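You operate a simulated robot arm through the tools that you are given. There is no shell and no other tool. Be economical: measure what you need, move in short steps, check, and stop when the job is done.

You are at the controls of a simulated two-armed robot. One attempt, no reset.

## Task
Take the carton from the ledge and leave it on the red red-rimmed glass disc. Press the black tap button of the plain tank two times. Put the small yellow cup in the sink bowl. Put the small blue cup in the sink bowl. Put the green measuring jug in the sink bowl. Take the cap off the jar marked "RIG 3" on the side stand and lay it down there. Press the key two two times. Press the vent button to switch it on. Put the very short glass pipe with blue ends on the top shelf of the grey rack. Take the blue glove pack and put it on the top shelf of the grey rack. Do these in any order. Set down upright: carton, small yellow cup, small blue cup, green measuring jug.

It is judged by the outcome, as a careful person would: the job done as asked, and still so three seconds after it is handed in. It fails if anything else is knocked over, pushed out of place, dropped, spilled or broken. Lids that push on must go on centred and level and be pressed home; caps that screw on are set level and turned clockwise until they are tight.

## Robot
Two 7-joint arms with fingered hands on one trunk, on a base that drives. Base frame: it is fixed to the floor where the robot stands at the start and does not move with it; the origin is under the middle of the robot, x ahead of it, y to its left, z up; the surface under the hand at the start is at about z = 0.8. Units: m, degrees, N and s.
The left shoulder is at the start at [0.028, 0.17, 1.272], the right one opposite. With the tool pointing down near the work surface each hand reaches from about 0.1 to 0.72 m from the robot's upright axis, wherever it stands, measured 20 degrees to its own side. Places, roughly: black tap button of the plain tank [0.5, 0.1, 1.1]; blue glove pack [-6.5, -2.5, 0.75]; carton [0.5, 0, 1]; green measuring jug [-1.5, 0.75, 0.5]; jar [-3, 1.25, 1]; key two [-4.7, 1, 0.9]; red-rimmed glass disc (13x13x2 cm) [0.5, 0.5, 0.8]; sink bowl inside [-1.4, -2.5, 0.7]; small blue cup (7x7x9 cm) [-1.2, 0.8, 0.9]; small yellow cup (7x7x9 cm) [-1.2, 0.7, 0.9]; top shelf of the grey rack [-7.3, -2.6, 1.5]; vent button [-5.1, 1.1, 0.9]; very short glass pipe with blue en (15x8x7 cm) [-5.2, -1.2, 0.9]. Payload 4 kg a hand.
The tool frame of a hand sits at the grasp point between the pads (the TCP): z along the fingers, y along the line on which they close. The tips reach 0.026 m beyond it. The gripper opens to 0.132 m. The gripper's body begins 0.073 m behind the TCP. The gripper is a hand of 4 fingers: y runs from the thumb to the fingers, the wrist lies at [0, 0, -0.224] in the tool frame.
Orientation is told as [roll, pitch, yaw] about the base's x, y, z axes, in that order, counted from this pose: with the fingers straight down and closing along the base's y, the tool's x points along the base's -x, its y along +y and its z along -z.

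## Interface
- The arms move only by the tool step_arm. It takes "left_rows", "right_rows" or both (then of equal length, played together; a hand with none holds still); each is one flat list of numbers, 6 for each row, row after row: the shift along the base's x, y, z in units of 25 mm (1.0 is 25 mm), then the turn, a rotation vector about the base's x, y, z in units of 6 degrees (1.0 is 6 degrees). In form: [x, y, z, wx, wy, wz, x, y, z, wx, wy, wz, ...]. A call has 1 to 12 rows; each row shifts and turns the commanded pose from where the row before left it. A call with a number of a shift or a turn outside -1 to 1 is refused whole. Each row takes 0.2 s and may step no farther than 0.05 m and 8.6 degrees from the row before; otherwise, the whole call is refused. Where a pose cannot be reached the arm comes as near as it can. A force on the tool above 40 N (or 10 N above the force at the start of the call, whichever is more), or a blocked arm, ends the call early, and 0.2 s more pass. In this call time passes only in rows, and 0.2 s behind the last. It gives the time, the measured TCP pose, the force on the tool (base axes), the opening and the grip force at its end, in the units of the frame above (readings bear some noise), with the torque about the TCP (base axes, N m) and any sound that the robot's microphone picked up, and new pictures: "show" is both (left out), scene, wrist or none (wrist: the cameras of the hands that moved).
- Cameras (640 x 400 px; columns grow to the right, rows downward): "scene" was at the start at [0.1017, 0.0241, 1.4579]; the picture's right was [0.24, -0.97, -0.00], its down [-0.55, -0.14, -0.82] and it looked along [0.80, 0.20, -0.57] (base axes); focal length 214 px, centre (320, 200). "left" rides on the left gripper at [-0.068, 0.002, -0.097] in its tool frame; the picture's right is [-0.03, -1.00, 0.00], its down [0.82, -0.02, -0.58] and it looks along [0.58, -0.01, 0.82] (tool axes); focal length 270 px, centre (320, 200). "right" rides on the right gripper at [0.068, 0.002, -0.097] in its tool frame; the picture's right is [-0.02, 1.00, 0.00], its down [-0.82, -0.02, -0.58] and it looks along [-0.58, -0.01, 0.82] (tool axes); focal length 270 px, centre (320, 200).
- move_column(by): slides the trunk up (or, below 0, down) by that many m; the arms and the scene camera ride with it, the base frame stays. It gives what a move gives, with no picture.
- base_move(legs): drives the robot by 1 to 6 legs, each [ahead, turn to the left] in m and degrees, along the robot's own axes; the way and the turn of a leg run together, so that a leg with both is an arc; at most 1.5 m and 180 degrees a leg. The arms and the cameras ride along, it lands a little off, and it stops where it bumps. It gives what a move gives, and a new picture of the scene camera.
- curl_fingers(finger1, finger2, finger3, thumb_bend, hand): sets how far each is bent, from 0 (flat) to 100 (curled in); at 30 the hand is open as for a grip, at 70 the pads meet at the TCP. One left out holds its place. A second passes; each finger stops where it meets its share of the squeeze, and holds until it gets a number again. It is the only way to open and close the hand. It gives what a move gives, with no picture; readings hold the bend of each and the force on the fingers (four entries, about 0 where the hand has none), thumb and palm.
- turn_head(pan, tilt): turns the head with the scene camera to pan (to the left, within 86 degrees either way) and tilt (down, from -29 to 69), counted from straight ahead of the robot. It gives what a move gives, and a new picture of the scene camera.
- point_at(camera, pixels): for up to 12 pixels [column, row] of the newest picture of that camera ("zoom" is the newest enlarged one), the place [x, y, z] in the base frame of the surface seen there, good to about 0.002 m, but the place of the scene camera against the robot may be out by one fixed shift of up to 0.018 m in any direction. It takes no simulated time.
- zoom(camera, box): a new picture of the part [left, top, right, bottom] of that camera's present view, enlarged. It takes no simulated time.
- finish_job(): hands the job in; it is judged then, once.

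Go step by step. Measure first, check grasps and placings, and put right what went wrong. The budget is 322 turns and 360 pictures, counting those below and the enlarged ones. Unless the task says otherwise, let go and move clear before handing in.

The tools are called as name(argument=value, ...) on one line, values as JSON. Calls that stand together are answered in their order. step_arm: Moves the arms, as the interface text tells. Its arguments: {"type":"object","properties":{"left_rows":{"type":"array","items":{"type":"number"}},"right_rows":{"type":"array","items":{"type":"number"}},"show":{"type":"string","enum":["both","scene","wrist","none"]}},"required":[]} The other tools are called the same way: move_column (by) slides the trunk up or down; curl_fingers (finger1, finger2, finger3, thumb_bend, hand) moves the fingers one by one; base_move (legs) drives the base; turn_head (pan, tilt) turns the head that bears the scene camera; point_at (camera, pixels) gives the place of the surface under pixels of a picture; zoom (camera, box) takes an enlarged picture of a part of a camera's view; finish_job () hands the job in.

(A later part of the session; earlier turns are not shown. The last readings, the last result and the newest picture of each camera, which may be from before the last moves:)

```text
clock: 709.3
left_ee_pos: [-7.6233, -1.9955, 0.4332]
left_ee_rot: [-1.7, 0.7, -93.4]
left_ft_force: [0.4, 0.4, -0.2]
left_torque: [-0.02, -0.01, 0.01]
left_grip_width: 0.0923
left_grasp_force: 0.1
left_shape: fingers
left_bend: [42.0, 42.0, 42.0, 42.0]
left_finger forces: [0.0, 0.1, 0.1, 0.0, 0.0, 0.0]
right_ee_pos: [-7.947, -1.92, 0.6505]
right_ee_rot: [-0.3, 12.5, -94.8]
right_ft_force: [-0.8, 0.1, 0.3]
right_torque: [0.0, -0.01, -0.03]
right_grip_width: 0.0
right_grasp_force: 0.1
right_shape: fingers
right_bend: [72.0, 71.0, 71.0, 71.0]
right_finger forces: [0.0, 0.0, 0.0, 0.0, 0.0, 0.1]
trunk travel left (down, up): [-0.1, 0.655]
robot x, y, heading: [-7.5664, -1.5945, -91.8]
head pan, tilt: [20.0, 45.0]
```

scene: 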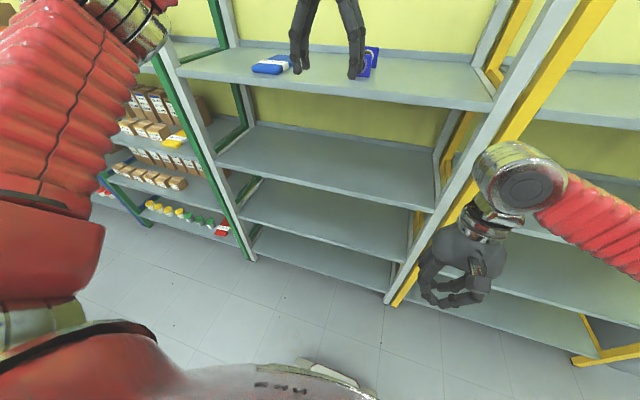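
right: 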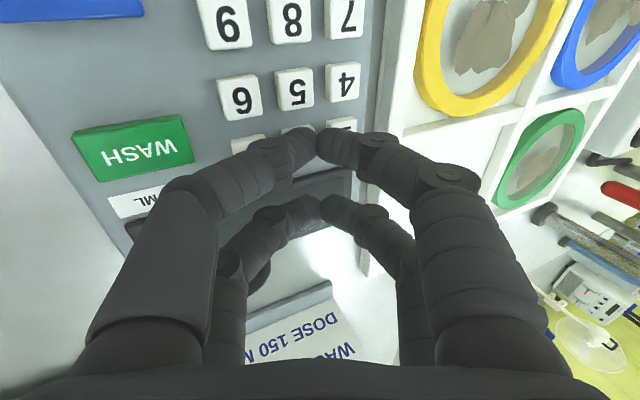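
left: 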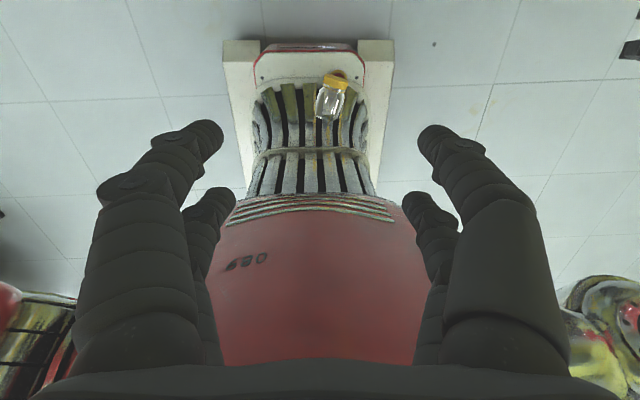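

step_arm(left_rows=[0, 0.9, -0.3, 0, 0, 0, 0, 0.9, -0.3, 0, 0, 0, 0, 0.9, -0.3, 0, 0, 0, 0, 0.9, 0, 0, 0, 0, 0, 0.9, 0, 0, 0, 0, 0, 0.9, 0, 0, 0, 0, 0, 0.9, 0, 0, 0, 0, 0, 0.9, 0, 0, 0, 0], show="wrist")

point_at(camera="left", pixels=[[320, 120], [320, 150], [340, 130], [300, 130], [320, 180], [330, 100]])

```text
clock: 711.1
left_ee_pos: [-7.6235, -1.8152, 0.4108]
left_ee_rot: [-1.7, 0.5, -93.4]
left_ft_force: [0.2, 0.3, 0.5]
left_torque: [-0.02, 0.01, 0.01]
left_grip_width: 0.0925
left_grasp_force: 0.0
left_shape: fingers
left_bend: [42.0, 42.0, 42.0, 42.0]
left_finger forces: [0.0, 0.0, 0.1, 0.0, 0.1, 0.0]
right_ee_pos: [-7.9475, -1.9198, 0.6499]
right_ee_rot: [-0.3, 12.6, -94.8]
right_ft_force: [0.2, -0.2, -0.1]
right_torque: [-0.01, -0.02, 0.03]
right_grip_width: 0.0002
right_grasp_force: 0.0
right_shape: fingers
right_bend: [72.0, 71.0, 71.0, 71.0]
right_finger forces: [0.0, 0.0, 0.1, 0.1, 0.0, 0.0]
trunk travel left (down, up): [-0.1, 0.655]
robot x, y, heading: [-7.5664, -1.5937, -91.6]
head pan, tilt: [20.0, 45.0]
```

left: 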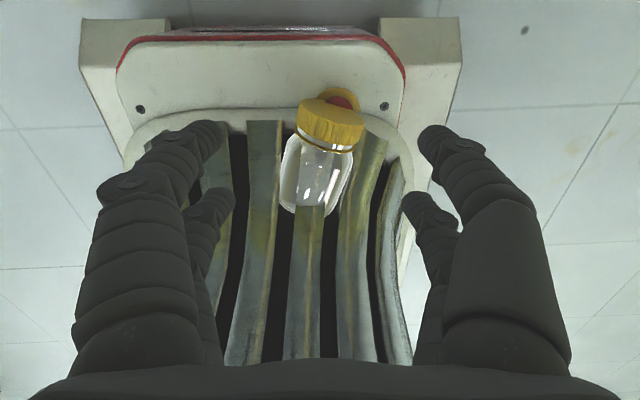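

```text
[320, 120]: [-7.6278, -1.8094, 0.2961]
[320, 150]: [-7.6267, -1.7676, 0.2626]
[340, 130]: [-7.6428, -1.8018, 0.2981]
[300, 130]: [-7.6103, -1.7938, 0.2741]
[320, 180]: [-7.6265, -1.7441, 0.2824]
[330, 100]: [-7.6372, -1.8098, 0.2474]
```

Jar body centred at x -7.6265, between y -1.81 (cap) and -1.74. I'll take it across mid-body from above.

step_arm(left_rows=[-0.1, 0.5, -0.8, 0, 0, 0, 0, 0.5, -0.8, 0, 0, 0, 0, 0.5, -0.8, 0, 0, 0, 0, 0, -0.8, 0, 0, 0, 0, 0, -0.8, 0, 0, 0, 0, 0, -0.8, 0, 0, 0, 0, 0, -0.5, 0, 0, 0], show="none")

curl_fingers(hand="left", finger1=62, finger2=62, finger3=62, thumb_bend=62)

```text
clock: 712.7
left_ee_pos: [-7.6254, -1.7764, 0.2781]
left_ee_rot: [-1.7, 0.6, -93.3]
left_ft_force: [-0.5, -0.4, 0.3]
left_torque: [0.01, 0.01, 0.01]
left_grip_width: 0.0927
left_grasp_force: 0.1
left_shape: fingers
left_bend: [42.0, 42.0, 42.0, 42.0]
left_finger forces: [0.0, 0.0, 0.0, 0.0, 0.0, 0.1]
right_ee_pos: [-7.9478, -1.9203, 0.6496]
right_ee_rot: [-0.3, 12.5, -94.9]
right_ft_force: [-0.1, -0.1, 0.3]
right_torque: [0.0, 0.0, -0.01]
right_grip_width: 0.0
right_grasp_force: 0.1
right_shape: fingers
right_bend: [72.0, 71.0, 71.0, 71.0]
right_finger forces: [0.1, 0.0, 0.0, 0.0, 0.0, 0.1]
trunk travel left (down, up): [-0.1, 0.655]
robot x, y, heading: [-7.5676, -1.592, -91.5]
head pan, tilt: [20.0, 45.0]
```

```text
clock: 713.7
left_ee_pos: [-7.627, -1.7774, 0.2777]
left_ee_rot: [-1.7, 0.5, -93.4]
left_ft_force: [0.6, 0.7, -1.6]
left_torque: [-0.03, 0.03, 0.02]
left_grip_width: 0.0465
left_grasp_force: 12.5
left_shape: fingers
left_bend: [56.0, 54.0, 56.0, 58.0]
left_finger forces: [4.6, 7.4, 4.3, 0.0, 7.9, 0.0]
right_ee_pos: [-7.9469, -1.9193, 0.6508]
right_ee_rot: [-0.3, 12.6, -94.9]
right_ft_force: [-0.1, 0.4, 0.0]
right_torque: [-0.01, -0.02, -0.05]
right_grip_width: 0.0001
right_grasp_force: 0.1
right_shape: fingers
right_bend: [72.0, 71.0, 71.0, 71.0]
right_finger forces: [0.0, 0.0, 0.0, 0.0, 0.1, 0.1]
trunk travel left (down, up): [-0.1, 0.655]
robot x, y, heading: [-7.5694, -1.5977, -91.6]
head pan, tilt: [20.0, 45.0]
```

A good centred grip on the jar (12.5 N, even bends). Squeezing more, lifting and moving forward clear of the base.

curl_fingers(hand="left", finger1=68, finger2=68, finger3=68, thumb_bend=68)

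step_arm(left_rows=[0, 0, 0.7, 0, 0, 0, 0, 0, 0.9, 0, 0, 0, 0, 0, 0.9, 0, 0, 0, 0, -0.5, 0.9, 0, 0, 0, 0, -0.9, 0.5, 0, 0, 0, 0, -0.9, 0.5, 0, 0, 0, 0, -0.9, 0.5, 0, 0, 0, 0, -0.9, 0.5, 0, 0, 0, 0.2, -0.9, 0.5, 0, 0, 0, 0.2, -0.9, 0.5, 0, 0, 0, 0.2, -0.9, 0.5, 0, 0, 0, 0.2, -0.9, 0.5, 0, 0, 0], show="wrist")

move_column(by=0.4)

```text
clock: 714.7
left_ee_pos: [-7.6254, -1.7766, 0.2789]
left_ee_rot: [-1.7, 0.7, -93.4]
left_ft_force: [0.1, -0.3, -1.6]
left_torque: [0.0, 0.02, -0.01]
left_grip_width: 0.0453
left_grasp_force: 17.4
left_shape: fingers
left_bend: [56.0, 52.0, 60.0, 63.0]
left_finger forces: [7.5, 8.9, 5.9, 0.0, 11.3, 0.0]
right_ee_pos: [-7.9477, -1.9203, 0.6502]
right_ee_rot: [-0.3, 12.6, -94.9]
right_ft_force: [-0.4, 0.3, 0.0]
right_torque: [0.0, 0.03, -0.01]
right_grip_width: 0.0001
right_grasp_force: 0.1
right_shape: fingers
right_bend: [72.0, 71.0, 71.0, 71.0]
right_finger forces: [0.1, 0.0, 0.1, 0.0, 0.0, 0.0]
trunk travel left (down, up): [-0.1, 0.655]
robot x, y, heading: [-7.5651, -1.5948, -91.6]
head pan, tilt: [20.0, 45.0]
```

```text
clock: 717.3
left_ee_pos: [-7.6019, -1.9687, 0.4614]
left_ee_rot: [-1.7, 0.5, -93.5]
left_ft_force: [-0.5, -0.6, -2.0]
left_torque: [-0.01, 0.0, 0.0]
left_grip_width: 0.0455
left_grasp_force: 16.1
left_shape: fingers
left_bend: [56.0, 52.0, 61.0, 63.0]
left_finger forces: [7.4, 8.7, 5.8, 0.0, 11.0, 0.0]
right_ee_pos: [-7.9482, -1.9195, 0.6502]
right_ee_rot: [-0.2, 12.5, -94.9]
right_ft_force: [0.5, -0.3, -0.2]
right_torque: [0.03, 0.0, -0.03]
right_grip_width: 0.0
right_grasp_force: 0.1
right_shape: fingers
right_bend: [72.0, 71.0, 71.0, 71.0]
right_finger forces: [0.1, 0.1, 0.0, 0.0, 0.0, 0.0]
trunk travel left (down, up): [-0.1, 0.655]
robot x, y, heading: [-7.5679, -1.5911, -91.8]
head pan, tilt: [20.0, 45.0]
```

left: 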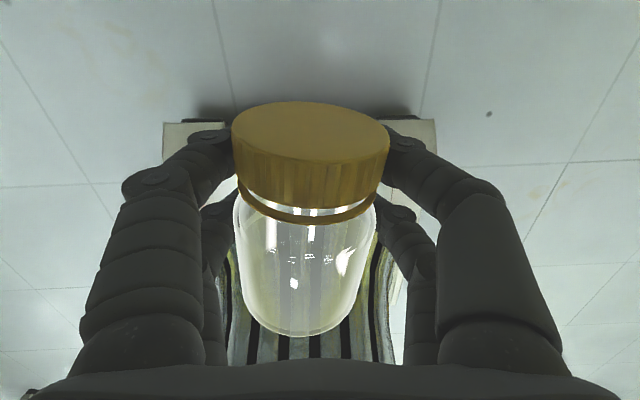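

```text
clock: 721.1
left_ee_pos: [-7.6046, -1.9691, 0.8623]
left_ee_rot: [-1.6, 0.6, -93.4]
left_ft_force: [-0.5, -0.3, -2.0]
left_torque: [-0.05, 0.01, -0.01]
left_grip_width: 0.0458
left_grasp_force: 16.4
left_shape: fingers
left_bend: [56.0, 52.0, 61.0, 63.0]
left_finger forces: [7.5, 8.7, 5.7, 0.0, 11.0, 0.0]
right_ee_pos: [-7.9475, -1.9206, 1.0499]
right_ee_rot: [-0.3, 12.6, -94.9]
right_ft_force: [-0.5, -0.2, -0.3]
right_torque: [-0.06, 0.01, -0.03]
right_grip_width: 0.0003
right_grasp_force: 0.1
right_shape: fingers
right_bend: [72.0, 71.0, 71.0, 71.0]
right_finger forces: [0.0, 0.1, 0.0, 0.0, 0.0, 0.0]
trunk travel left (down, up): [-0.5, 0.255]
robot x, y, heading: [-7.5636, -1.5915, -91.7]
head pan, tilt: [20.0, 45.0]
```

The front digits overlap the cap, so I'll re-grip later on the stand itself. I'll raise the left hand and carry the jar back to the side stand: first backing up to y 0.1.

step_arm(left_rows=[0.3, 0, 0.9, 0, 0, 0, 0.3, 0, 0.9, 0, 0, 0, 0.3, 0, 0.9, 0, 0, 0, 0.3, 0, 0.9, 0, 0, 0, 0.3, 0, 0.9, 0, 0, 0, 0.3, 0, 0.9, 0, 0, 0, 0.3, 0, 0.9, 0, 0, 0, 0.3, 0, 0.9, 0, 0, 0, 0.3, -0.4, 0.9, 0, 0, 0, 0.3, -0.4, 0.9, 0, 0, 0], show="none")

base_move(legs=[[-1.5, 0], [-0.25, 0], [0, 45]])

base_move(legs=[[0, 45]])

```text
clock: 723.3
left_ee_pos: [-7.5313, -1.9904, 1.0872]
left_ee_rot: [-1.7, 0.6, -93.3]
left_ft_force: [0.0, -0.5, -1.5]
left_torque: [-0.04, 0.04, -0.01]
left_grip_width: 0.0452
left_grasp_force: 16.6
left_shape: fingers
left_bend: [56.0, 52.0, 61.0, 63.0]
left_finger forces: [7.6, 8.6, 5.6, 0.0, 11.0, 0.0]
right_ee_pos: [-7.9461, -1.9199, 1.0506]
right_ee_rot: [-0.3, 12.5, -94.9]
right_ft_force: [-0.3, -0.2, 0.7]
right_torque: [-0.01, 0.02, -0.02]
right_grip_width: 0.0
right_grasp_force: 0.1
right_shape: fingers
right_bend: [72.0, 71.0, 71.0, 71.0]
right_finger forces: [0.0, 0.0, 0.0, 0.0, 0.1, 0.0]
trunk travel left (down, up): [-0.5, 0.255]
robot x, y, heading: [-7.5686, -1.5912, -91.7]
head pan, tilt: [20.0, 45.0]
```

```text
clock: 734.7
left_ee_pos: [-7.1865, -0.1155, 1.0885]
left_ee_rot: [-1.9, 0.6, -49.4]
left_ft_force: [0.1, 0.7, -0.4]
left_torque: [-0.07, 0.09, 0.0]
left_grip_width: 0.0449
left_grasp_force: 16.4
left_shape: fingers
left_bend: [55.0, 52.0, 61.0, 63.0]
left_finger forces: [7.6, 8.7, 5.9, 0.0, 10.8, 0.0]
right_ee_pos: [-7.5332, -0.3563, 1.0534]
right_ee_rot: [-0.6, 12.3, -50.9]
right_ft_force: [1.1, 0.2, 0.0]
right_torque: [-0.07, 0.04, 0.05]
right_grip_width: 0.0
right_grasp_force: 0.1
right_shape: fingers
right_bend: [72.0, 71.0, 71.0, 71.0]
right_finger forces: [0.0, 0.0, 0.0, 0.0, 0.1, 0.1]
trunk travel left (down, up): [-0.5, 0.255]
robot x, y, heading: [-7.5235, 0.1129, -47.5]
head pan, tilt: [20.0, 45.0]
stopped in leg 3: the robot was blocked; the commanded pose is now the measured one
```

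scene: 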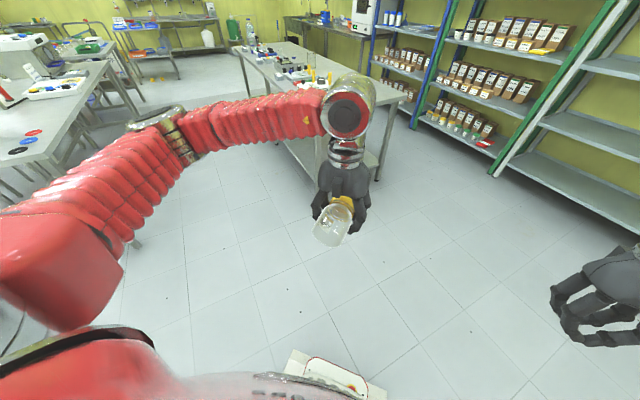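

```text
clock: 737.4
left_ee_pos: [-7.1146, 0.1786, 1.0885]
left_ee_rot: [-2.0, 0.6, -5.6]
left_ft_force: [0.3, 0.4, -1.2]
left_torque: [-0.06, 0.0, -0.01]
left_grip_width: 0.0447
left_grasp_force: 16.0
left_shape: fingers
left_bend: [55.0, 52.0, 61.0, 63.0]
left_finger forces: [7.5, 8.5, 5.9, 0.0, 10.8, 0.1]
right_ee_pos: [-7.1964, -0.2335, 1.0523]
right_ee_rot: [-0.6, 12.5, -6.9]
right_ft_force: [-0.5, 0.0, 0.8]
right_torque: [-0.05, 0.01, 0.02]
right_grip_width: 0.0
right_grasp_force: 0.0
right_shape: fingers
right_bend: [72.0, 71.0, 71.0, 71.0]
right_finger forces: [0.0, 0.0, 0.1, 0.0, 0.0, 0.0]
trunk travel left (down, up): [-0.5, 0.255]
robot x, y, heading: [-7.5154, 0.0713, -2.9]
head pan, tilt: [20.0, 45.0]
stopped in leg 1: the robot was blocked; the commanded pose is now the measured one
```

scene: 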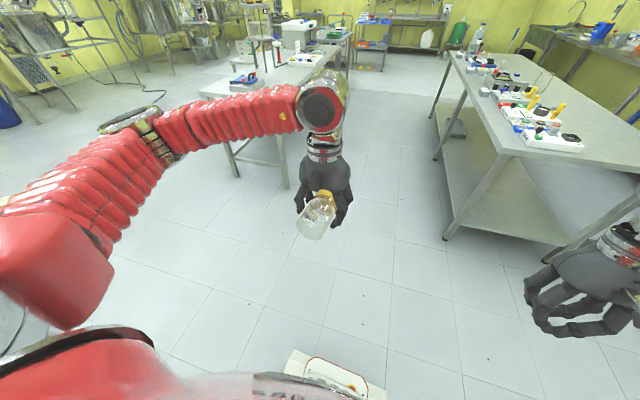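

The jar is held by its cap, hanging. Driving east along the corridor toward the side stand.

base_move(legs=[[1.5, 5], [1.5, 0], [1.2, 0], [0, 45]])

base_move(legs=[[0, 43], [0.35, 0]])

```text
clock: 760.1
left_ee_pos: [-3.1704, 0.558, 1.0893]
left_ee_rot: [-1.8, 0.7, 44.3]
left_ft_force: [0.4, -0.5, -1.2]
left_torque: [-0.01, 0.0, -0.02]
left_grip_width: 0.0446
left_grasp_force: 15.3
left_shape: fingers
left_bend: [56.0, 53.0, 61.0, 63.0]
left_finger forces: [7.0, 7.8, 5.4, 0.0, 10.1, 0.0]
right_ee_pos: [-2.9077, 0.2298, 1.0522]
right_ee_rot: [-0.3, 12.6, 43.1]
right_ft_force: [0.3, 0.3, 0.2]
right_torque: [-0.03, 0.03, 0.03]
right_grip_width: 0.0
right_grasp_force: 0.1
right_shape: fingers
right_bend: [72.0, 71.0, 71.0, 71.0]
right_finger forces: [0.1, 0.1, 0.0, 0.0, 0.0, 0.0]
trunk travel left (down, up): [-0.5, 0.255]
robot x, y, heading: [-3.3233, 0.1558, 46.6]
head pan, tilt: [20.0, 45.0]
```

scene: 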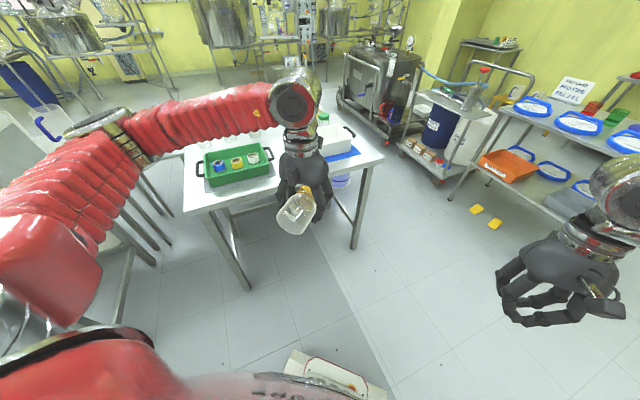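

```text
clock: 763.0
left_ee_pos: [-3.5053, 0.5479, 1.0887]
left_ee_rot: [-2.1, 0.5, 89.1]
left_ft_force: [-1.2, 0.0, -0.3]
left_torque: [0.03, -0.13, 0.01]
left_grip_width: 0.0444
left_grasp_force: 15.7
left_shape: fingers
left_bend: [56.0, 53.0, 61.0, 64.0]
left_finger forces: [7.4, 8.2, 5.8, 0.0, 10.5, 0.0]
right_ee_pos: [-3.0854, 0.4997, 1.0553]
right_ee_rot: [-0.8, 12.4, 87.7]
right_ft_force: [-1.5, -0.1, 1.1]
right_torque: [-0.02, -0.07, -0.02]
right_grip_width: 0.0
right_grasp_force: 0.1
right_shape: fingers
right_bend: [72.0, 71.0, 71.0, 71.0]
right_finger forces: [0.1, 0.1, 0.0, 0.0, 0.0, 0.1]
trunk travel left (down, up): [-0.5, 0.255]
robot x, y, heading: [-3.2791, 0.1564, 91.0]
head pan, tilt: [20.0, 45.0]
stopped in leg 2: the robot was blocked; the commanded pose is now the measured one
```

scene: 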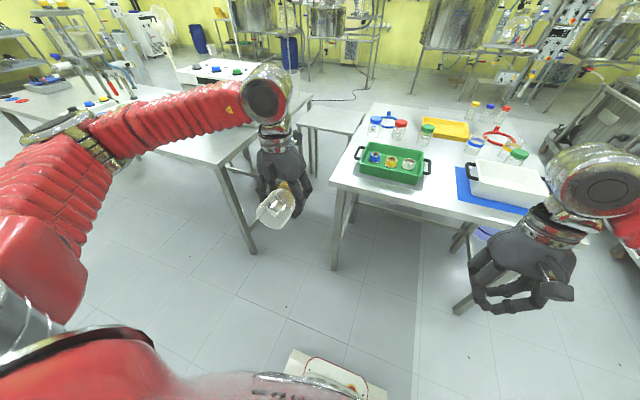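

Almost in place. Shifting slightly right while driving up to the stand.

base_move(legs=[[0, -22], [0.45, 0], [0, 20]])

```text
clock: 768.2
left_ee_pos: [-3.3271, 0.9764, 1.0905]
left_ee_rot: [-1.8, 0.6, 87.0]
left_ft_force: [0.2, -0.5, -1.7]
left_torque: [0.02, -0.01, 0.01]
left_grip_width: 0.044
left_grasp_force: 14.9
left_shape: fingers
left_bend: [56.0, 53.0, 61.0, 64.0]
left_finger forces: [7.2, 7.7, 5.6, 0.1, 10.1, 0.0]
right_ee_pos: [-2.9103, 0.9149, 1.0533]
right_ee_rot: [-0.6, 12.5, 85.8]
right_ft_force: [0.1, 0.6, 0.2]
right_torque: [-0.02, 0.01, -0.02]
right_grip_width: 0.0
right_grasp_force: 0.1
right_shape: fingers
right_bend: [72.0, 71.0, 71.0, 71.0]
right_finger forces: [0.0, 0.0, 0.0, 0.0, 0.0, 0.0]
trunk travel left (down, up): [-0.5, 0.255]
robot x, y, heading: [-3.0999, 0.5754, 88.9]
head pan, tilt: [20.0, 45.0]
```

scene: 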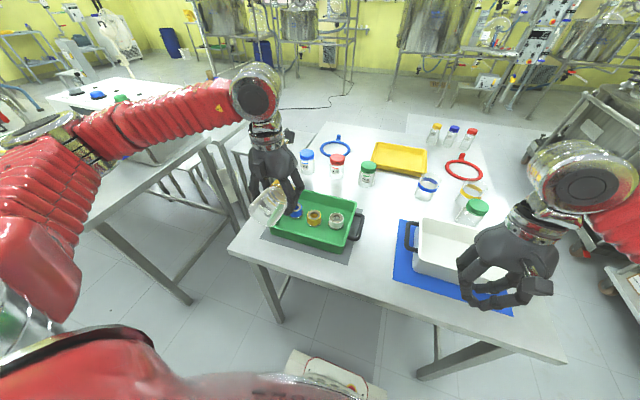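

I'll lay the jar in the clear corridor between tray and tub (base toward the robot), then re-grip it properly at mid-body.

step_arm(left_rows=[1, 0.86, 0, 0, 0, 0.05, 1, 0.86, 0, 0, 0, 0.05, 1, 0.86, 0, 0, 0, 0, 1, 0.86, 0, 0, 0, 0, 1, 0.86, 0, 0, 0, 0, 1, 0.86, 0, 0, 0, 0, 1, 0.86, 0, 0, 0, 0, 1, 0.86, 0, 0, 0, 0, 1, 0.86, 0, 0, 0, 0, 0.9, 0.86, -0.3, 0, 0, 0], show="none")

step_arm(left_rows=[0, 0, -0.9, 0, 0, 0, 0, 0, -0.9, 0, 0, 0, 0, 0, -0.9, 0, 0, 0, 0, 0, -0.9, 0, 0, 0, 0, 0, -0.6, 0, 0, 0, 0, 0, -0.5, 0, 0, 0], show="wrist")

```text
clock: 770.4
left_ee_pos: [-3.0798, 1.1921, 1.083]
left_ee_rot: [-1.8, 0.6, 87.7]
left_ft_force: [0.3, 1.0, -1.2]
left_torque: [0.06, -0.01, 0.02]
left_grip_width: 0.0438
left_grasp_force: 15.1
left_shape: fingers
left_bend: [56.0, 53.0, 61.0, 64.0]
left_finger forces: [7.0, 8.1, 5.3, 0.1, 10.3, 0.1]
right_ee_pos: [-2.9105, 0.9151, 1.0541]
right_ee_rot: [-0.5, 12.7, 85.8]
right_ft_force: [0.0, -0.1, -0.6]
right_torque: [0.01, 0.0, -0.01]
right_grip_width: 0.0
right_grasp_force: 0.1
right_shape: fingers
right_bend: [72.0, 71.0, 71.0, 71.0]
right_finger forces: [0.0, 0.0, 0.0, 0.1, 0.0, 0.1]
trunk travel left (down, up): [-0.5, 0.255]
robot x, y, heading: [-3.1036, 0.5745, 89.3]
head pan, tilt: [20.0, 45.0]
```

```text
clock: 771.8
left_ee_pos: [-3.0802, 1.1926, 0.9664]
left_ee_rot: [-2.0, 0.6, 87.6]
left_ft_force: [-0.1, 0.1, -1.5]
left_torque: [0.06, 0.01, -0.01]
left_grip_width: 0.0441
left_grasp_force: 15.2
left_shape: fingers
left_bend: [56.0, 53.0, 61.0, 64.0]
left_finger forces: [7.0, 7.9, 5.2, 0.1, 10.3, 0.1]
right_ee_pos: [-2.9108, 0.9138, 1.0539]
right_ee_rot: [-0.7, 12.5, 85.7]
right_ft_force: [0.0, -0.3, 0.2]
right_torque: [-0.01, -0.01, 0.0]
right_grip_width: 0.0
right_grasp_force: 0.2
right_shape: fingers
right_bend: [72.0, 71.0, 71.0, 71.0]
right_finger forces: [0.0, 0.0, 0.0, 0.0, 0.0, 0.0]
trunk travel left (down, up): [-0.5, 0.255]
robot x, y, heading: [-3.0996, 0.5768, 89.0]
head pan, tilt: [20.0, 45.0]
```

left: 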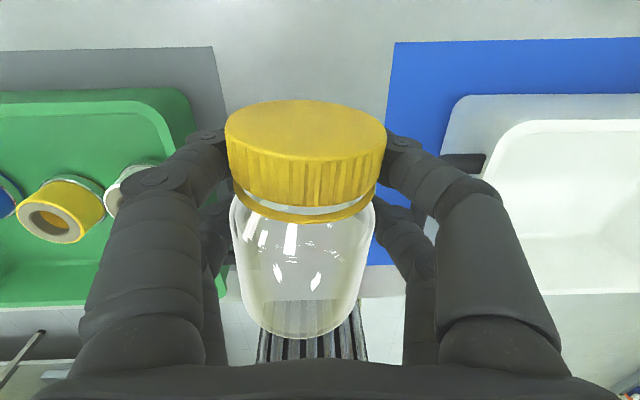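

The jar is horizontal in the grip (cap forward). Lowering it to lie on the table, then re-gripping 3 cm nearer its base.

step_arm(left_rows=[0, 0, -0.9, 0, 0, 0, 0, 0, -0.9, 0, 0, 0, 0, 0, -0.9, 0, 0, 0, 0, 0, -0.6, 0, 0, 0, 0, 0, -0.3, 0, 0, 0], show="none")

curl_fingers(hand="left", finger1=46, finger2=46, finger3=46, thumb_bend=46)

step_arm(left_rows=[0, -0.6, 0, 0, 0, 0, 0, -0.6, 0, 0, 0, 0], show="wrist")

```text
clock: 773.0
left_ee_pos: [-3.0781, 1.1918, 0.8743]
left_ee_rot: [-1.9, 0.6, 87.6]
left_ft_force: [0.1, 0.2, -0.7]
left_torque: [-0.01, 0.05, 0.0]
left_grip_width: 0.0439
left_grasp_force: 14.3
left_shape: fingers
left_bend: [56.0, 53.0, 62.0, 64.0]
left_finger forces: [7.3, 7.4, 4.9, 0.0, 10.4, 0.0]
right_ee_pos: [-2.9102, 0.9151, 1.0542]
right_ee_rot: [-0.6, 12.5, 85.7]
right_ft_force: [0.1, -0.1, 0.1]
right_torque: [-0.01, -0.02, 0.01]
right_grip_width: 0.0001
right_grasp_force: 0.1
right_shape: fingers
right_bend: [72.0, 71.0, 71.0, 71.0]
right_finger forces: [0.1, 0.1, 0.0, 0.1, 0.0, 0.0]
trunk travel left (down, up): [-0.5, 0.255]
robot x, y, heading: [-3.1015, 0.5754, 89.1]
head pan, tilt: [20.0, 45.0]
```

```text
clock: 774.0
left_ee_pos: [-3.0792, 1.1925, 0.8754]
left_ee_rot: [-1.8, 0.6, 87.6]
left_ft_force: [-0.7, 0.6, -0.1]
left_torque: [0.0, -0.02, -0.01]
left_grip_width: 0.0791
left_grasp_force: 0.0
left_shape: fingers
left_bend: [46.0, 46.0, 46.0, 46.0]
left_finger forces: [0.1, 0.0, 0.0, 0.0, 0.1, 0.0]
right_ee_pos: [-2.9098, 0.9147, 1.0543]
right_ee_rot: [-0.7, 12.5, 85.7]
right_ft_force: [-0.9, 0.5, -0.1]
right_torque: [0.03, 0.02, -0.02]
right_grip_width: 0.0
right_grasp_force: 0.0
right_shape: fingers
right_bend: [72.0, 71.0, 71.0, 71.0]
right_finger forces: [0.0, 0.0, 0.0, 0.0, 0.0, 0.0]
trunk travel left (down, up): [-0.5, 0.255]
robot x, y, heading: [-3.1023, 0.5765, 88.9]
head pan, tilt: [20.0, 45.0]
```

```text
clock: 774.6
left_ee_pos: [-3.0797, 1.1619, 0.8769]
left_ee_rot: [-1.9, 0.5, 87.8]
left_ft_force: [0.2, 0.2, 0.3]
left_torque: [0.0, 0.02, 0.0]
left_grip_width: 0.0789
left_grasp_force: 0.2
left_shape: fingers
left_bend: [46.0, 46.0, 46.0, 46.0]
left_finger forces: [0.1, 0.6, 0.1, 0.0, 0.1, 0.1]
right_ee_pos: [-2.9109, 0.9149, 1.0536]
right_ee_rot: [-0.5, 12.5, 85.7]
right_ft_force: [-1.0, -0.7, 0.1]
right_torque: [0.0, 0.04, -0.05]
right_grip_width: 0.0001
right_grasp_force: 0.0
right_shape: fingers
right_bend: [72.0, 71.0, 71.0, 71.0]
right_finger forces: [0.0, 0.0, 0.0, 0.0, 0.0, 0.0]
trunk travel left (down, up): [-0.5, 0.255]
robot x, y, heading: [-3.1013, 0.5796, 88.7]
head pan, tilt: [20.0, 45.0]
```

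left: 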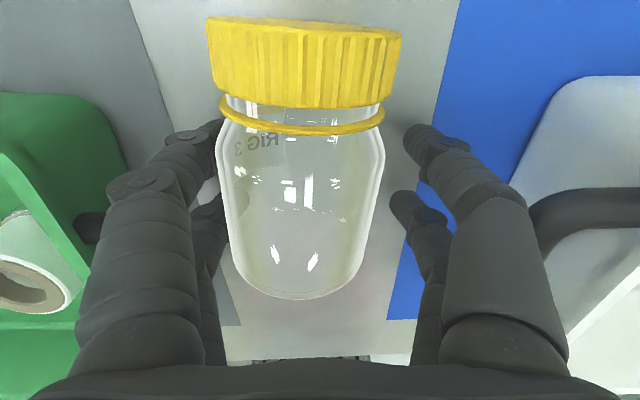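

Now the digits straddle the body just below the shoulder. Shifting 1 cm more toward the base, gripping, lifting, and pitching forward so the jar stands upright.

step_arm(left_rows=[-0.15, -0.45, -0.15, 0, 0, 0], show="none")

curl_fingers(hand="left", finger1=68, finger2=68, finger3=68, thumb_bend=68)

step_arm(left_rows=[0, 0, 0.9, 0, 0, 0, 0, 0, 0.9, 0, 0, 0, 0, 0, 0.9, 0, 0, 0, 0, 0, 0.9, 0, 0, 0, 0, -0.2, 0.9, 0, 0, 0, 0, -0.2, 0.9, 0, 0, 0, 0, -0.2, 0.9, 0, 0, 0, 0, -0.2, 0.9, 0, 0, 0], show="none")

```text
clock: 775.0
left_ee_pos: [-3.0829, 1.1494, 0.8742]
left_ee_rot: [-1.9, 0.4, 87.6]
left_ft_force: [1.8, 3.0, 7.6]
left_torque: [0.13, 0.33, -0.13]
left_grip_width: 0.0792
left_grasp_force: 4.4
left_shape: fingers
left_bend: [46.0, 47.0, 46.0, 46.0]
left_finger forces: [3.9, 5.2, 0.1, 0.0, 0.0, 0.1]
right_ee_pos: [-2.9104, 0.914, 1.0554]
right_ee_rot: [-0.6, 12.4, 85.7]
right_ft_force: [0.0, 0.6, -0.1]
right_torque: [0.01, -0.02, -0.02]
right_grip_width: 0.0
right_grasp_force: 0.1
right_shape: fingers
right_bend: [72.0, 71.0, 71.0, 71.0]
right_finger forces: [0.0, 0.0, 0.1, 0.1, 0.0, 0.0]
trunk travel left (down, up): [-0.5, 0.255]
robot x, y, heading: [-3.1019, 0.582, 89.1]
head pan, tilt: [20.0, 45.0]
```

```text
clock: 776.0
left_ee_pos: [-3.0813, 1.1508, 0.8736]
left_ee_rot: [-1.9, 0.5, 87.6]
left_ft_force: [1.0, 1.7, 7.3]
left_torque: [0.1, 0.22, -0.06]
left_grip_width: 0.0476
left_grasp_force: 21.7
left_shape: fingers
left_bend: [60.0, 59.0, 61.0, 63.0]
left_finger forces: [13.3, 12.0, 5.7, 0.0, 11.8, 0.0]
right_ee_pos: [-2.9119, 0.914, 1.0548]
right_ee_rot: [-0.6, 12.5, 85.7]
right_ft_force: [-0.3, 0.3, 0.2]
right_torque: [0.0, -0.01, 0.0]
right_grip_width: 0.0
right_grasp_force: 0.0
right_shape: fingers
right_bend: [72.0, 71.0, 71.0, 71.0]
right_finger forces: [0.0, 0.0, 0.0, 0.1, 0.0, 0.0]
trunk travel left (down, up): [-0.5, 0.255]
robot x, y, heading: [-3.0984, 0.5752, 89.0]
head pan, tilt: [20.0, 45.0]
```

```text
clock: 777.8
left_ee_pos: [-3.0816, 1.1315, 1.0551]
left_ee_rot: [-2.0, 0.6, 87.6]
left_ft_force: [-0.3, -0.4, -1.0]
left_torque: [-0.04, -0.01, 0.02]
left_grip_width: 0.0475
left_grasp_force: 16.5
left_shape: fingers
left_bend: [60.0, 59.0, 61.0, 63.0]
left_finger forces: [8.5, 7.8, 5.6, 0.0, 11.4, 0.0]
right_ee_pos: [-2.9109, 0.9131, 1.0547]
right_ee_rot: [-0.6, 12.6, 85.7]
right_ft_force: [0.9, 0.0, -0.7]
right_torque: [0.01, 0.0, -0.05]
right_grip_width: 0.0002
right_grasp_force: 0.0
right_shape: fingers
right_bend: [72.0, 71.0, 71.0, 71.0]
right_finger forces: [0.0, 0.1, 0.1, 0.1, 0.0, 0.0]
trunk travel left (down, up): [-0.5, 0.255]
robot x, y, heading: [-3.0999, 0.5765, 89.1]
head pan, tilt: [20.0, 45.0]
```

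Held firmly. Pitching the left hand forward so the jar turns upright, while the right hand moves aside and opens.

step_arm(left_rows=[0, 0.2, 0.1, 1, 0, 0, 0, 0.2, 0.1, 1, 0, 0, 0, 0.2, 0.1, 1, 0, 0, 0, 0.2, 0.1, 1, 0, 0, 0, 0.2, 0.1, 1, 0, 0, 0, 0.2, 0, 1, 0, 0, 0, 0.2, 0, 1, 0, 0, 0, 0.2, 0, 1, 0, 0, 0, 0.2, 0, 1, 0, 0, 0, 0.2, 0, 1, 0, 0, 0, 0.2, 0, 1, 0, 0, 0, 0.2, 0, 1, 0, 0], right_rows=[0.9, 0, 0.5, 0, 0, 0, 0.9, 0, 0.5, 0, 0, 0, 0.9, 0, 0.5, 0, 0, 0, 0.9, 0, 0.5, 0, 0, 0, 0.9, 0, 0.5, 0, 0, 0, 0, 0, 0.5, 0, 0, 0, 0, 0, 0.5, 0, 0, 0, 0, 0, 0.5, 0, 0, 0, 0, 0, 0.5, 0, 0, 0, 0, 0, 0.5, 0, 0, 0, 0, 0, 0, 0, 0, 0, 0, 0, 0, 0, 0, 0], show="none")

step_arm(left_rows=[0, 0, 0, 1, 0, 0, 0, 0, 0, 1, 0, 0, 0, 0, 0, 0.6, 0, 0], show="scene")

curl_fingers(hand="right", finger1=43, finger2=43, finger3=43, thumb_bend=43)

```text
clock: 780.4
left_ee_pos: [-3.0838, 1.1896, 1.0646]
left_ee_rot: [5.3, -71.3, 82.4]
left_ft_force: [-1.0, -0.1, -1.5]
left_torque: [-0.01, 0.05, 0.0]
left_grip_width: 0.0478
left_grasp_force: 16.0
left_shape: fingers
left_bend: [60.0, 59.0, 61.0, 64.0]
left_finger forces: [8.1, 7.7, 5.3, 0.0, 11.2, 0.0]
right_ee_pos: [-2.7966, 0.9137, 1.1801]
right_ee_rot: [-0.5, 12.5, 85.7]
right_ft_force: [0.4, 0.2, 0.0]
right_torque: [0.02, 0.0, -0.02]
right_grip_width: 0.0
right_grasp_force: 0.0
right_shape: fingers
right_bend: [72.0, 71.0, 71.0, 71.0]
right_finger forces: [0.0, 0.0, 0.0, 0.1, 0.1, 0.0]
trunk travel left (down, up): [-0.5, 0.255]
robot x, y, heading: [-3.1015, 0.5813, 89.0]
head pan, tilt: [20.0, 45.0]
```

```text
clock: 781.2
left_ee_pos: [-3.0825, 1.1903, 1.0654]
left_ee_rot: [38.3, -86.3, 49.9]
left_ft_force: [0.3, -0.2, -1.5]
left_torque: [0.01, 0.0, 0.02]
left_grip_width: 0.0472
left_grasp_force: 16.0
left_shape: fingers
left_bend: [60.0, 59.0, 61.0, 64.0]
left_finger forces: [8.0, 7.7, 5.4, 0.0, 11.1, 0.0]
right_ee_pos: [-2.7976, 0.915, 1.1784]
right_ee_rot: [-0.4, 12.5, 85.7]
right_ft_force: [-0.4, 0.0, -1.3]
right_torque: [0.0, 0.0, 0.03]
right_grip_width: 0.0001
right_grasp_force: 0.1
right_shape: fingers
right_bend: [72.0, 71.0, 71.0, 71.0]
right_finger forces: [0.1, 0.0, 0.0, 0.1, 0.0, 0.0]
trunk travel left (down, up): [-0.5, 0.255]
robot x, y, heading: [-3.1013, 0.5745, 88.9]
head pan, tilt: [20.0, 45.0]
```

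scene: 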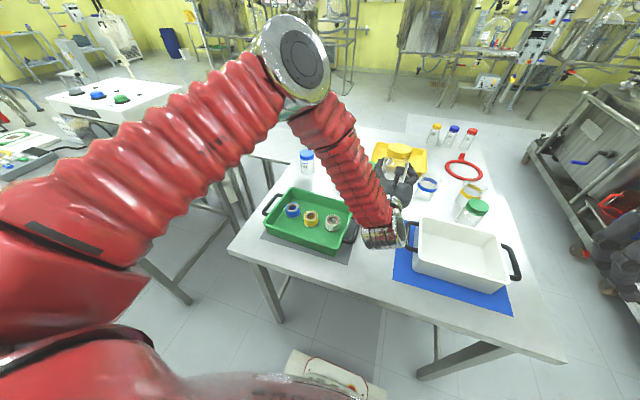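

```text
clock: 782.2
left_ee_pos: [-3.0831, 1.1901, 1.0642]
left_ee_rot: [36.6, -86.3, 51.5]
left_ft_force: [-0.1, 1.0, -1.3]
left_torque: [0.01, -0.03, 0.03]
left_grip_width: 0.0474
left_grasp_force: 16.4
left_shape: fingers
left_bend: [60.0, 59.0, 61.0, 64.0]
left_finger forces: [8.0, 7.8, 5.4, 0.1, 11.1, 0.1]
right_ee_pos: [-2.7979, 0.9151, 1.1794]
right_ee_rot: [-0.6, 12.5, 85.7]
right_ft_force: [0.7, -0.8, -0.1]
right_torque: [-0.01, 0.0, -0.02]
right_grip_width: 0.089
right_grasp_force: 0.1
right_shape: fingers
right_bend: [43.0, 43.0, 43.0, 43.0]
right_finger forces: [0.0, 0.0, 0.0, 0.0, 0.0, 0.0]
trunk travel left (down, up): [-0.5, 0.255]
robot x, y, heading: [-3.1051, 0.5772, 89.1]
head pan, tilt: [20.0, 45.0]
```

The jar is upright with its yellow cap at (400,150). Measuring the cap.

point_at(camera="scene", pixels=[[400, 147], [391, 149], [409, 149], [400, 152], [400, 160], [392, 168], [408, 168]])

```text
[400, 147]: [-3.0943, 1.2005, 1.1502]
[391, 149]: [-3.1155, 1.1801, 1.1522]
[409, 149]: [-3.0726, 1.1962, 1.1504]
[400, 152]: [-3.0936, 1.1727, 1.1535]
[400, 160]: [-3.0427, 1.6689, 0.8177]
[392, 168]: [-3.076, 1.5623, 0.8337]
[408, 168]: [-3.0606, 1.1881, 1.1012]
```

Cap centre about (-3.088,1.188), top z 1.1375. Bringing the right hand over it (vertical, pre-turned clockwise).

step_arm(right_rows=[-0.97, 0.91, 0.4, 0.175, 0, -0.4, -0.97, 0.91, 0.4, 0.175, 0, -0.4, -0.97, 0.91, 0.4, 0.175, 0, -0.4, -0.97, 0.91, 0.4, 0.175, 0, -0.4, -0.97, 0.91, 0.3, 0.175, 0, -0.4, -0.97, 0.91, 0.3, 0.175, 0, -0.4, -0.97, 0.91, 0.2, 0.175, 0, -0.4, -0.97, 0.91, 0, 0.175, 0, -0.4, -0.97, 0.91, 0, 0.175, 0, -0.4, -0.97, 0.91, 0, 0.175, 0, -0.4, -0.97, 0.91, 0, 0.175, 0, -0.4, -0.97, 0.91, 0, 0.175, 0, -0.4], show="wrist")

```text
clock: 784.8
left_ee_pos: [-3.0833, 1.1903, 1.0651]
left_ee_rot: [35.9, -86.2, 52.1]
left_ft_force: [0.3, -1.4, -0.6]
left_torque: [-0.04, 0.0, -0.03]
left_grip_width: 0.0473
left_grasp_force: 16.2
left_shape: fingers
left_bend: [60.0, 59.0, 61.0, 64.0]
left_finger forces: [8.0, 7.9, 5.4, 0.1, 10.9, 0.1]
right_ee_pos: [-3.0899, 1.1895, 1.2405]
right_ee_rot: [3.4, 0.6, 57.1]
right_ft_force: [-0.2, 0.2, 0.7]
right_torque: [0.0, 0.0, -0.05]
right_grip_width: 0.0891
right_grasp_force: 0.0
right_shape: fingers
right_bend: [43.0, 43.0, 43.0, 43.0]
right_finger forces: [0.1, 0.0, 0.0, 0.0, 0.1, 0.0]
trunk travel left (down, up): [-0.5, 0.255]
robot x, y, heading: [-3.103, 0.577, 89.1]
head pan, tilt: [20.0, 45.0]
```

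right: 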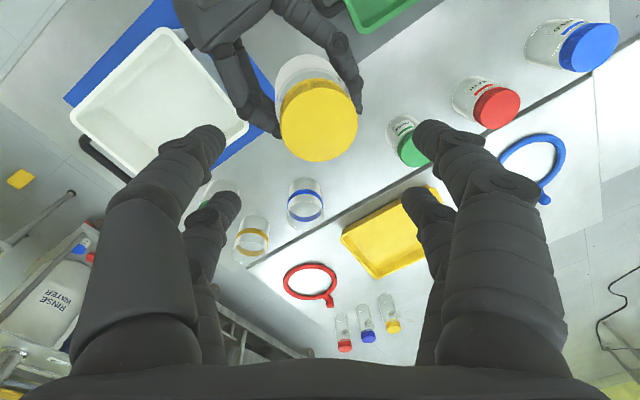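

Excellent view. Measuring the cap exactly.

point_at(camera="right", pixels=[[318, 120], [282, 118], [355, 118], [318, 85], [318, 155], [250, 60], [300, 65]])

```text
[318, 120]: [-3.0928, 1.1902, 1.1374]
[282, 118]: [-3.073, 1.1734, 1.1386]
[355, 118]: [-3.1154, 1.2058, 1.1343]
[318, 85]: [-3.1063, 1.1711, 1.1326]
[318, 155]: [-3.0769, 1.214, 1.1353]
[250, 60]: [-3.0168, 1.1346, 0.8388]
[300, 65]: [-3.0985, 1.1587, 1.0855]
```

Cap centre (-3.093,1.190), top 1.137. Lowering the right hand onto the cap, gripping it, then re-gripping the left 18 mm higher on the body.

step_arm(right_rows=[-0.1, 0, -0.9, 0, 0, 0, 0, 0, -0.9, 0, 0, 0, 0, 0, -0.9, 0, 0, 0, 0, 0, -0.9, 0, 0, 0, 0, 0, -0.3, 0, 0, 0], show="none")

curl_fingers(hand="right", finger1=64, finger2=64, finger3=64, thumb_bend=64)

curl_fingers(hand="left", finger1=45, finger2=45, finger3=45, thumb_bend=45)

step_arm(left_rows=[-0.35, 0, 0.4, 0, 0, 0, 0, 0, 0.35, 0, 0, 0], show="none")

curl_fingers(hand="left", finger1=68, finger2=68, finger3=68, thumb_bend=68)

```text
clock: 786.0
left_ee_pos: [-3.0834, 1.1897, 1.0642]
left_ee_rot: [36.7, -86.2, 51.5]
left_ft_force: [0.3, -0.2, -3.4]
left_torque: [0.01, -0.01, 0.02]
left_grip_width: 0.0475
left_grasp_force: 15.9
left_shape: fingers
left_bend: [60.0, 59.0, 61.0, 64.0]
left_finger forces: [8.1, 7.8, 5.4, 0.0, 11.0, 0.0]
right_ee_pos: [-3.0919, 1.1895, 1.142]
right_ee_rot: [3.4, 0.7, 57.3]
right_ft_force: [0.0, -0.7, 1.0]
right_torque: [-0.03, 0.0, 0.01]
right_grip_width: 0.0891
right_grasp_force: 0.0
right_shape: fingers
right_bend: [43.0, 43.0, 43.0, 43.0]
right_finger forces: [0.0, 0.0, 0.0, 0.0, 0.0, 0.0]
trunk travel left (down, up): [-0.5, 0.255]
robot x, y, heading: [-3.1028, 0.5797, 89.0]
head pan, tilt: [20.0, 45.0]
```

```text
clock: 787.0
left_ee_pos: [-3.0841, 1.1909, 1.0637]
left_ee_rot: [36.8, -86.2, 51.2]
left_ft_force: [0.6, -0.4, 0.0]
left_torque: [0.1, -0.03, 0.02]
left_grip_width: 0.0471
left_grasp_force: 16.4
left_shape: fingers
left_bend: [60.0, 59.0, 61.0, 64.0]
left_finger forces: [7.8, 8.0, 5.4, 0.1, 10.9, 0.0]
right_ee_pos: [-3.0927, 1.1888, 1.1411]
right_ee_rot: [3.4, 0.6, 57.3]
right_ft_force: [0.2, 0.9, -0.8]
right_torque: [0.01, -0.01, 0.03]
right_grip_width: 0.0366
right_grasp_force: 9.9
right_shape: fingers
right_bend: [58.0, 55.0, 57.0, 61.0]
right_finger forces: [3.8, 6.2, 5.0, 0.0, 4.2, 0.0]
trunk travel left (down, up): [-0.5, 0.255]
robot x, y, heading: [-3.1018, 0.578, 89.0]
head pan, tilt: [20.0, 45.0]
```

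```text
clock: 788.0
left_ee_pos: [-3.0828, 1.1909, 1.0652]
left_ee_rot: [36.7, -86.1, 51.3]
left_ft_force: [0.0, 0.4, -0.2]
left_torque: [-0.01, 0.0, -0.01]
left_grip_width: 0.0825
left_grasp_force: 0.0
left_shape: fingers
left_bend: [45.0, 45.0, 45.0, 45.0]
left_finger forces: [0.1, 0.1, 0.0, 0.0, 0.1, 0.0]
right_ee_pos: [-3.0917, 1.189, 1.1406]
right_ee_rot: [3.5, 0.7, 57.2]
right_ft_force: [0.7, 0.4, -1.4]
right_torque: [0.04, 0.01, 0.0]
right_grip_width: 0.0366
right_grasp_force: 10.1
right_shape: fingers
right_bend: [58.0, 55.0, 57.0, 61.0]
right_finger forces: [3.7, 6.2, 5.2, 0.1, 4.4, 0.1]
trunk travel left (down, up): [-0.5, 0.255]
robot x, y, heading: [-3.1013, 0.5793, 88.9]
head pan, tilt: [20.0, 45.0]
```

```text
clock: 788.6
left_ee_pos: [-3.0925, 1.1907, 1.0829]
left_ee_rot: [36.5, -86.1, 51.6]
left_ft_force: [0.0, -1.0, 0.4]
left_torque: [0.0, 0.02, 0.0]
left_grip_width: 0.0823
left_grasp_force: 0.0
left_shape: fingers
left_bend: [45.0, 45.0, 45.0, 45.0]
left_finger forces: [0.0, 0.1, 0.0, 0.0, 0.1, 0.0]
right_ee_pos: [-3.0911, 1.1888, 1.1419]
right_ee_rot: [3.4, 0.8, 57.4]
right_ft_force: [-0.1, -0.3, -0.7]
right_torque: [0.02, 0.01, 0.0]
right_grip_width: 0.0363
right_grasp_force: 9.7
right_shape: fingers
right_bend: [58.0, 55.0, 57.0, 61.0]
right_finger forces: [3.7, 6.2, 5.2, 0.0, 4.4, 0.0]
trunk travel left (down, up): [-0.5, 0.255]
robot x, y, heading: [-3.0976, 0.5805, 88.9]
head pan, tilt: [20.0, 45.0]
```

```text
clock: 789.6
left_ee_pos: [-3.0918, 1.1902, 1.0831]
left_ee_rot: [36.5, -86.2, 51.6]
left_ft_force: [10.5, 5.8, -2.4]
left_torque: [-0.15, 0.25, -0.01]
left_grip_width: 0.0446
left_grasp_force: 19.4
left_shape: fingers
left_bend: [57.0, 58.0, 60.0, 62.0]
left_finger forces: [7.3, 6.8, 6.1, 0.0, 18.0, 0.0]
right_ee_pos: [-3.0927, 1.1885, 1.1416]
right_ee_rot: [3.4, 0.7, 57.3]
right_ft_force: [-10.2, -6.0, 2.2]
right_torque: [-0.24, 0.3, 0.02]
right_grip_width: 0.0362
right_grasp_force: 13.4
right_shape: fingers
right_bend: [58.0, 54.0, 58.0, 62.0]
right_finger forces: [7.3, 6.7, 6.7, 0.0, 6.0, 0.0]
trunk travel left (down, up): [-0.5, 0.255]
robot x, y, heading: [-3.1028, 0.5776, 89.1]
head pan, tilt: [20.0, 45.0]
```

Both hands hold well. Turning the cap counter-clockwise.

step_arm(right_rows=[0, 0, 0, 0, 0, 0.8, 0, 0, 0, 0, 0, 0.8, 0, 0, 0.01, 0, 0, 0.8, 0, 0, 0.01, 0, 0, 0.8, 0, 0, 0.01, 0, 0, 0.8, 0, 0, 0.01, 0, 0, 0.8, 0, 0, 0.01, 0, 0, 0.8, 0, 0, 0.01, 0, 0, 0.8], show="none")

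curl_fingers(hand="right", finger1=44, finger2=44, finger3=44, thumb_bend=44)

step_arm(right_rows=[0, 0, 0.4, 0, 0, -1, 0, 0, 0, 0, 0, -1, 0, 0, 0, 0, 0, -1, 0, 0, 0, 0, 0, -1, 0, 0, 0, 0, 0, -1, 0, 0, -0.4, 0, 0, -1, 0, 0, 0, 0, 0, -0.6], show="none")

curl_fingers(hand="right", finger1=65, finger2=65, finger3=65, thumb_bend=65)

step_arm(right_rows=[0, 0, 0, 0, 0, 0.8, 0, 0, 0, 0, 0, 0.8, 0, 0, 0.01, 0, 0, 0.8, 0, 0, 0.01, 0, 0, 0.8, 0, 0, 0.01, 0, 0, 0.8, 0, 0, 0.01, 0, 0, 0.8, 0, 0, 0.01, 0, 0, 0.8, 0, 0, 0.01, 0, 0, 0.8], show="none")

```text
clock: 791.4
left_ee_pos: [-3.0919, 1.191, 1.0836]
left_ee_rot: [36.8, -86.4, 51.3]
left_ft_force: [5.4, -0.3, 3.8]
left_torque: [0.06, -0.18, 0.11]
left_grip_width: 0.043
left_grasp_force: 17.5
left_shape: fingers
left_bend: [57.0, 59.0, 61.0, 63.0]
left_finger forces: [6.8, 6.8, 6.1, 0.1, 15.4, 0.0]
right_ee_pos: [-3.0917, 1.1886, 1.1431]
right_ee_rot: [3.5, 0.6, 95.7]
right_ft_force: [-6.5, 1.0, -3.8]
right_torque: [-0.01, 0.54, -0.06]
right_grip_width: 0.0345
right_grasp_force: 11.6
right_shape: fingers
right_bend: [58.0, 55.0, 57.0, 62.0]
right_finger forces: [4.2, 8.4, 6.6, 0.0, 3.9, 0.1]
trunk travel left (down, up): [-0.5, 0.255]
robot x, y, heading: [-3.1037, 0.5769, 88.9]
head pan, tilt: [20.0, 45.0]
```

```text
clock: 792.4
left_ee_pos: [-3.0937, 1.191, 1.0837]
left_ee_rot: [36.6, -86.2, 51.5]
left_ft_force: [0.2, -0.4, -0.1]
left_torque: [0.04, -0.02, 0.0]
left_grip_width: 0.0425
left_grasp_force: 17.4
left_shape: fingers
left_bend: [57.0, 58.0, 61.0, 63.0]
left_finger forces: [8.3, 8.9, 4.7, 0.1, 12.5, 0.0]
right_ee_pos: [-3.0918, 1.1869, 1.1422]
right_ee_rot: [3.4, 0.6, 95.7]
right_ft_force: [-0.1, 0.1, 0.6]
right_torque: [-0.02, -0.01, -0.01]
right_grip_width: 0.0859
right_grasp_force: 0.2
right_shape: fingers
right_bend: [44.0, 44.0, 44.0, 44.0]
right_finger forces: [0.0, 0.0, 0.0, 0.0, 0.0, 0.0]
trunk travel left (down, up): [-0.5, 0.255]
robot x, y, heading: [-3.1033, 0.5756, 89.0]
head pan, tilt: [20.0, 45.0]
```

```text
clock: 794.0
left_ee_pos: [-3.0906, 1.1925, 1.0825]
left_ee_rot: [36.2, -86.1, 51.9]
left_ft_force: [-1.1, -3.5, -5.8]
left_torque: [0.39, 0.19, -0.21]
left_grip_width: 0.0424
left_grasp_force: 17.6
left_shape: fingers
left_bend: [57.0, 58.0, 61.0, 63.0]
left_finger forces: [8.3, 9.1, 4.8, 0.1, 12.7, 0.0]
right_ee_pos: [-3.091, 1.1874, 1.144]
right_ee_rot: [3.3, 0.5, 56.0]
right_ft_force: [1.2, 3.8, 6.7]
right_torque: [-0.16, -0.25, 0.22]
right_grip_width: 0.0867
right_grasp_force: 0.1
right_shape: fingers
right_bend: [44.0, 44.0, 44.0, 44.0]
right_finger forces: [0.0, 0.0, 0.1, 0.0, 0.0, 0.0]
trunk travel left (down, up): [-0.5, 0.255]
robot x, y, heading: [-3.0998, 0.5761, 89.3]
head pan, tilt: [20.0, 45.0]
```

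```text
clock: 795.0
left_ee_pos: [-3.092, 1.191, 1.0826]
left_ee_rot: [36.8, -86.2, 51.2]
left_ft_force: [4.4, -5.2, -0.6]
left_torque: [0.1, 0.07, 0.04]
left_grip_width: 0.0418
left_grasp_force: 17.3
left_shape: fingers
left_bend: [58.0, 58.0, 62.0, 64.0]
left_finger forces: [7.3, 8.2, 5.5, 0.1, 13.9, 0.1]
right_ee_pos: [-3.0911, 1.1869, 1.1423]
right_ee_rot: [3.4, 0.7, 56.0]
right_ft_force: [-4.3, 3.2, 0.2]
right_torque: [0.14, 0.18, 0.03]
right_grip_width: 0.0435
right_grasp_force: 12.1
right_shape: fingers
right_bend: [54.0, 54.0, 61.0, 62.0]
right_finger forces: [7.6, 7.9, 3.7, 0.1, 5.6, 0.0]
trunk travel left (down, up): [-0.5, 0.255]
robot x, y, heading: [-3.0978, 0.5775, 89.0]
head pan, tilt: [20.0, 45.0]
```

```text
clock: 796.8
left_ee_pos: [-3.0916, 1.191, 1.0829]
left_ee_rot: [36.6, -86.2, 51.5]
left_ft_force: [2.7, -3.9, 0.5]
left_torque: [0.14, 0.06, 0.08]
left_grip_width: 0.04
left_grasp_force: 16.2
left_shape: fingers
left_bend: [59.0, 59.0, 62.0, 64.0]
left_finger forces: [6.8, 8.0, 5.9, 0.0, 12.2, 0.1]
right_ee_pos: [-3.0913, 1.1877, 1.1431]
right_ee_rot: [3.4, 0.7, 94.6]
right_ft_force: [-2.9, 3.6, -2.2]
right_torque: [0.1, 0.04, -0.1]
right_grip_width: 0.0431
right_grasp_force: 11.1
right_shape: fingers
right_bend: [54.0, 54.0, 60.0, 62.0]
right_finger forces: [5.4, 8.0, 3.5, 0.0, 5.7, 0.0]
trunk travel left (down, up): [-0.5, 0.255]
robot x, y, heading: [-3.1014, 0.577, 88.9]
head pan, tilt: [20.0, 45.0]
```

Torque is low now (0.06–0.1 N·m), so the cap turns more freely. Testing whether it lifts.

step_arm(right_rows=[0, 0, 0.2, 0, 0, 0, 0, 0, 0.2, 0, 0, 0], show="none")

```text
clock: 797.4
left_ee_pos: [-3.0926, 1.1909, 1.084]
left_ee_rot: [37.0, -86.3, 51.0]
left_ft_force: [2.8, -3.2, 2.7]
left_torque: [0.21, 0.22, 0.02]
left_grip_width: 0.0399
left_grasp_force: 16.6
left_shape: fingers
left_bend: [59.0, 59.0, 62.0, 64.0]
left_finger forces: [7.1, 8.4, 5.6, 0.0, 12.6, 0.0]
right_ee_pos: [-3.0906, 1.1871, 1.1526]
right_ee_rot: [3.4, 0.7, 94.5]
right_ft_force: [-3.8, 3.4, -4.3]
right_torque: [0.04, -0.01, 0.01]
right_grip_width: 0.0428
right_grasp_force: 11.9
right_shape: fingers
right_bend: [54.0, 54.0, 60.0, 62.0]
right_finger forces: [6.2, 8.1, 4.2, 0.1, 5.3, 0.1]
trunk travel left (down, up): [-0.5, 0.255]
robot x, y, heading: [-3.1017, 0.5822, 88.9]
head pan, tilt: [20.0, 45.0]
```

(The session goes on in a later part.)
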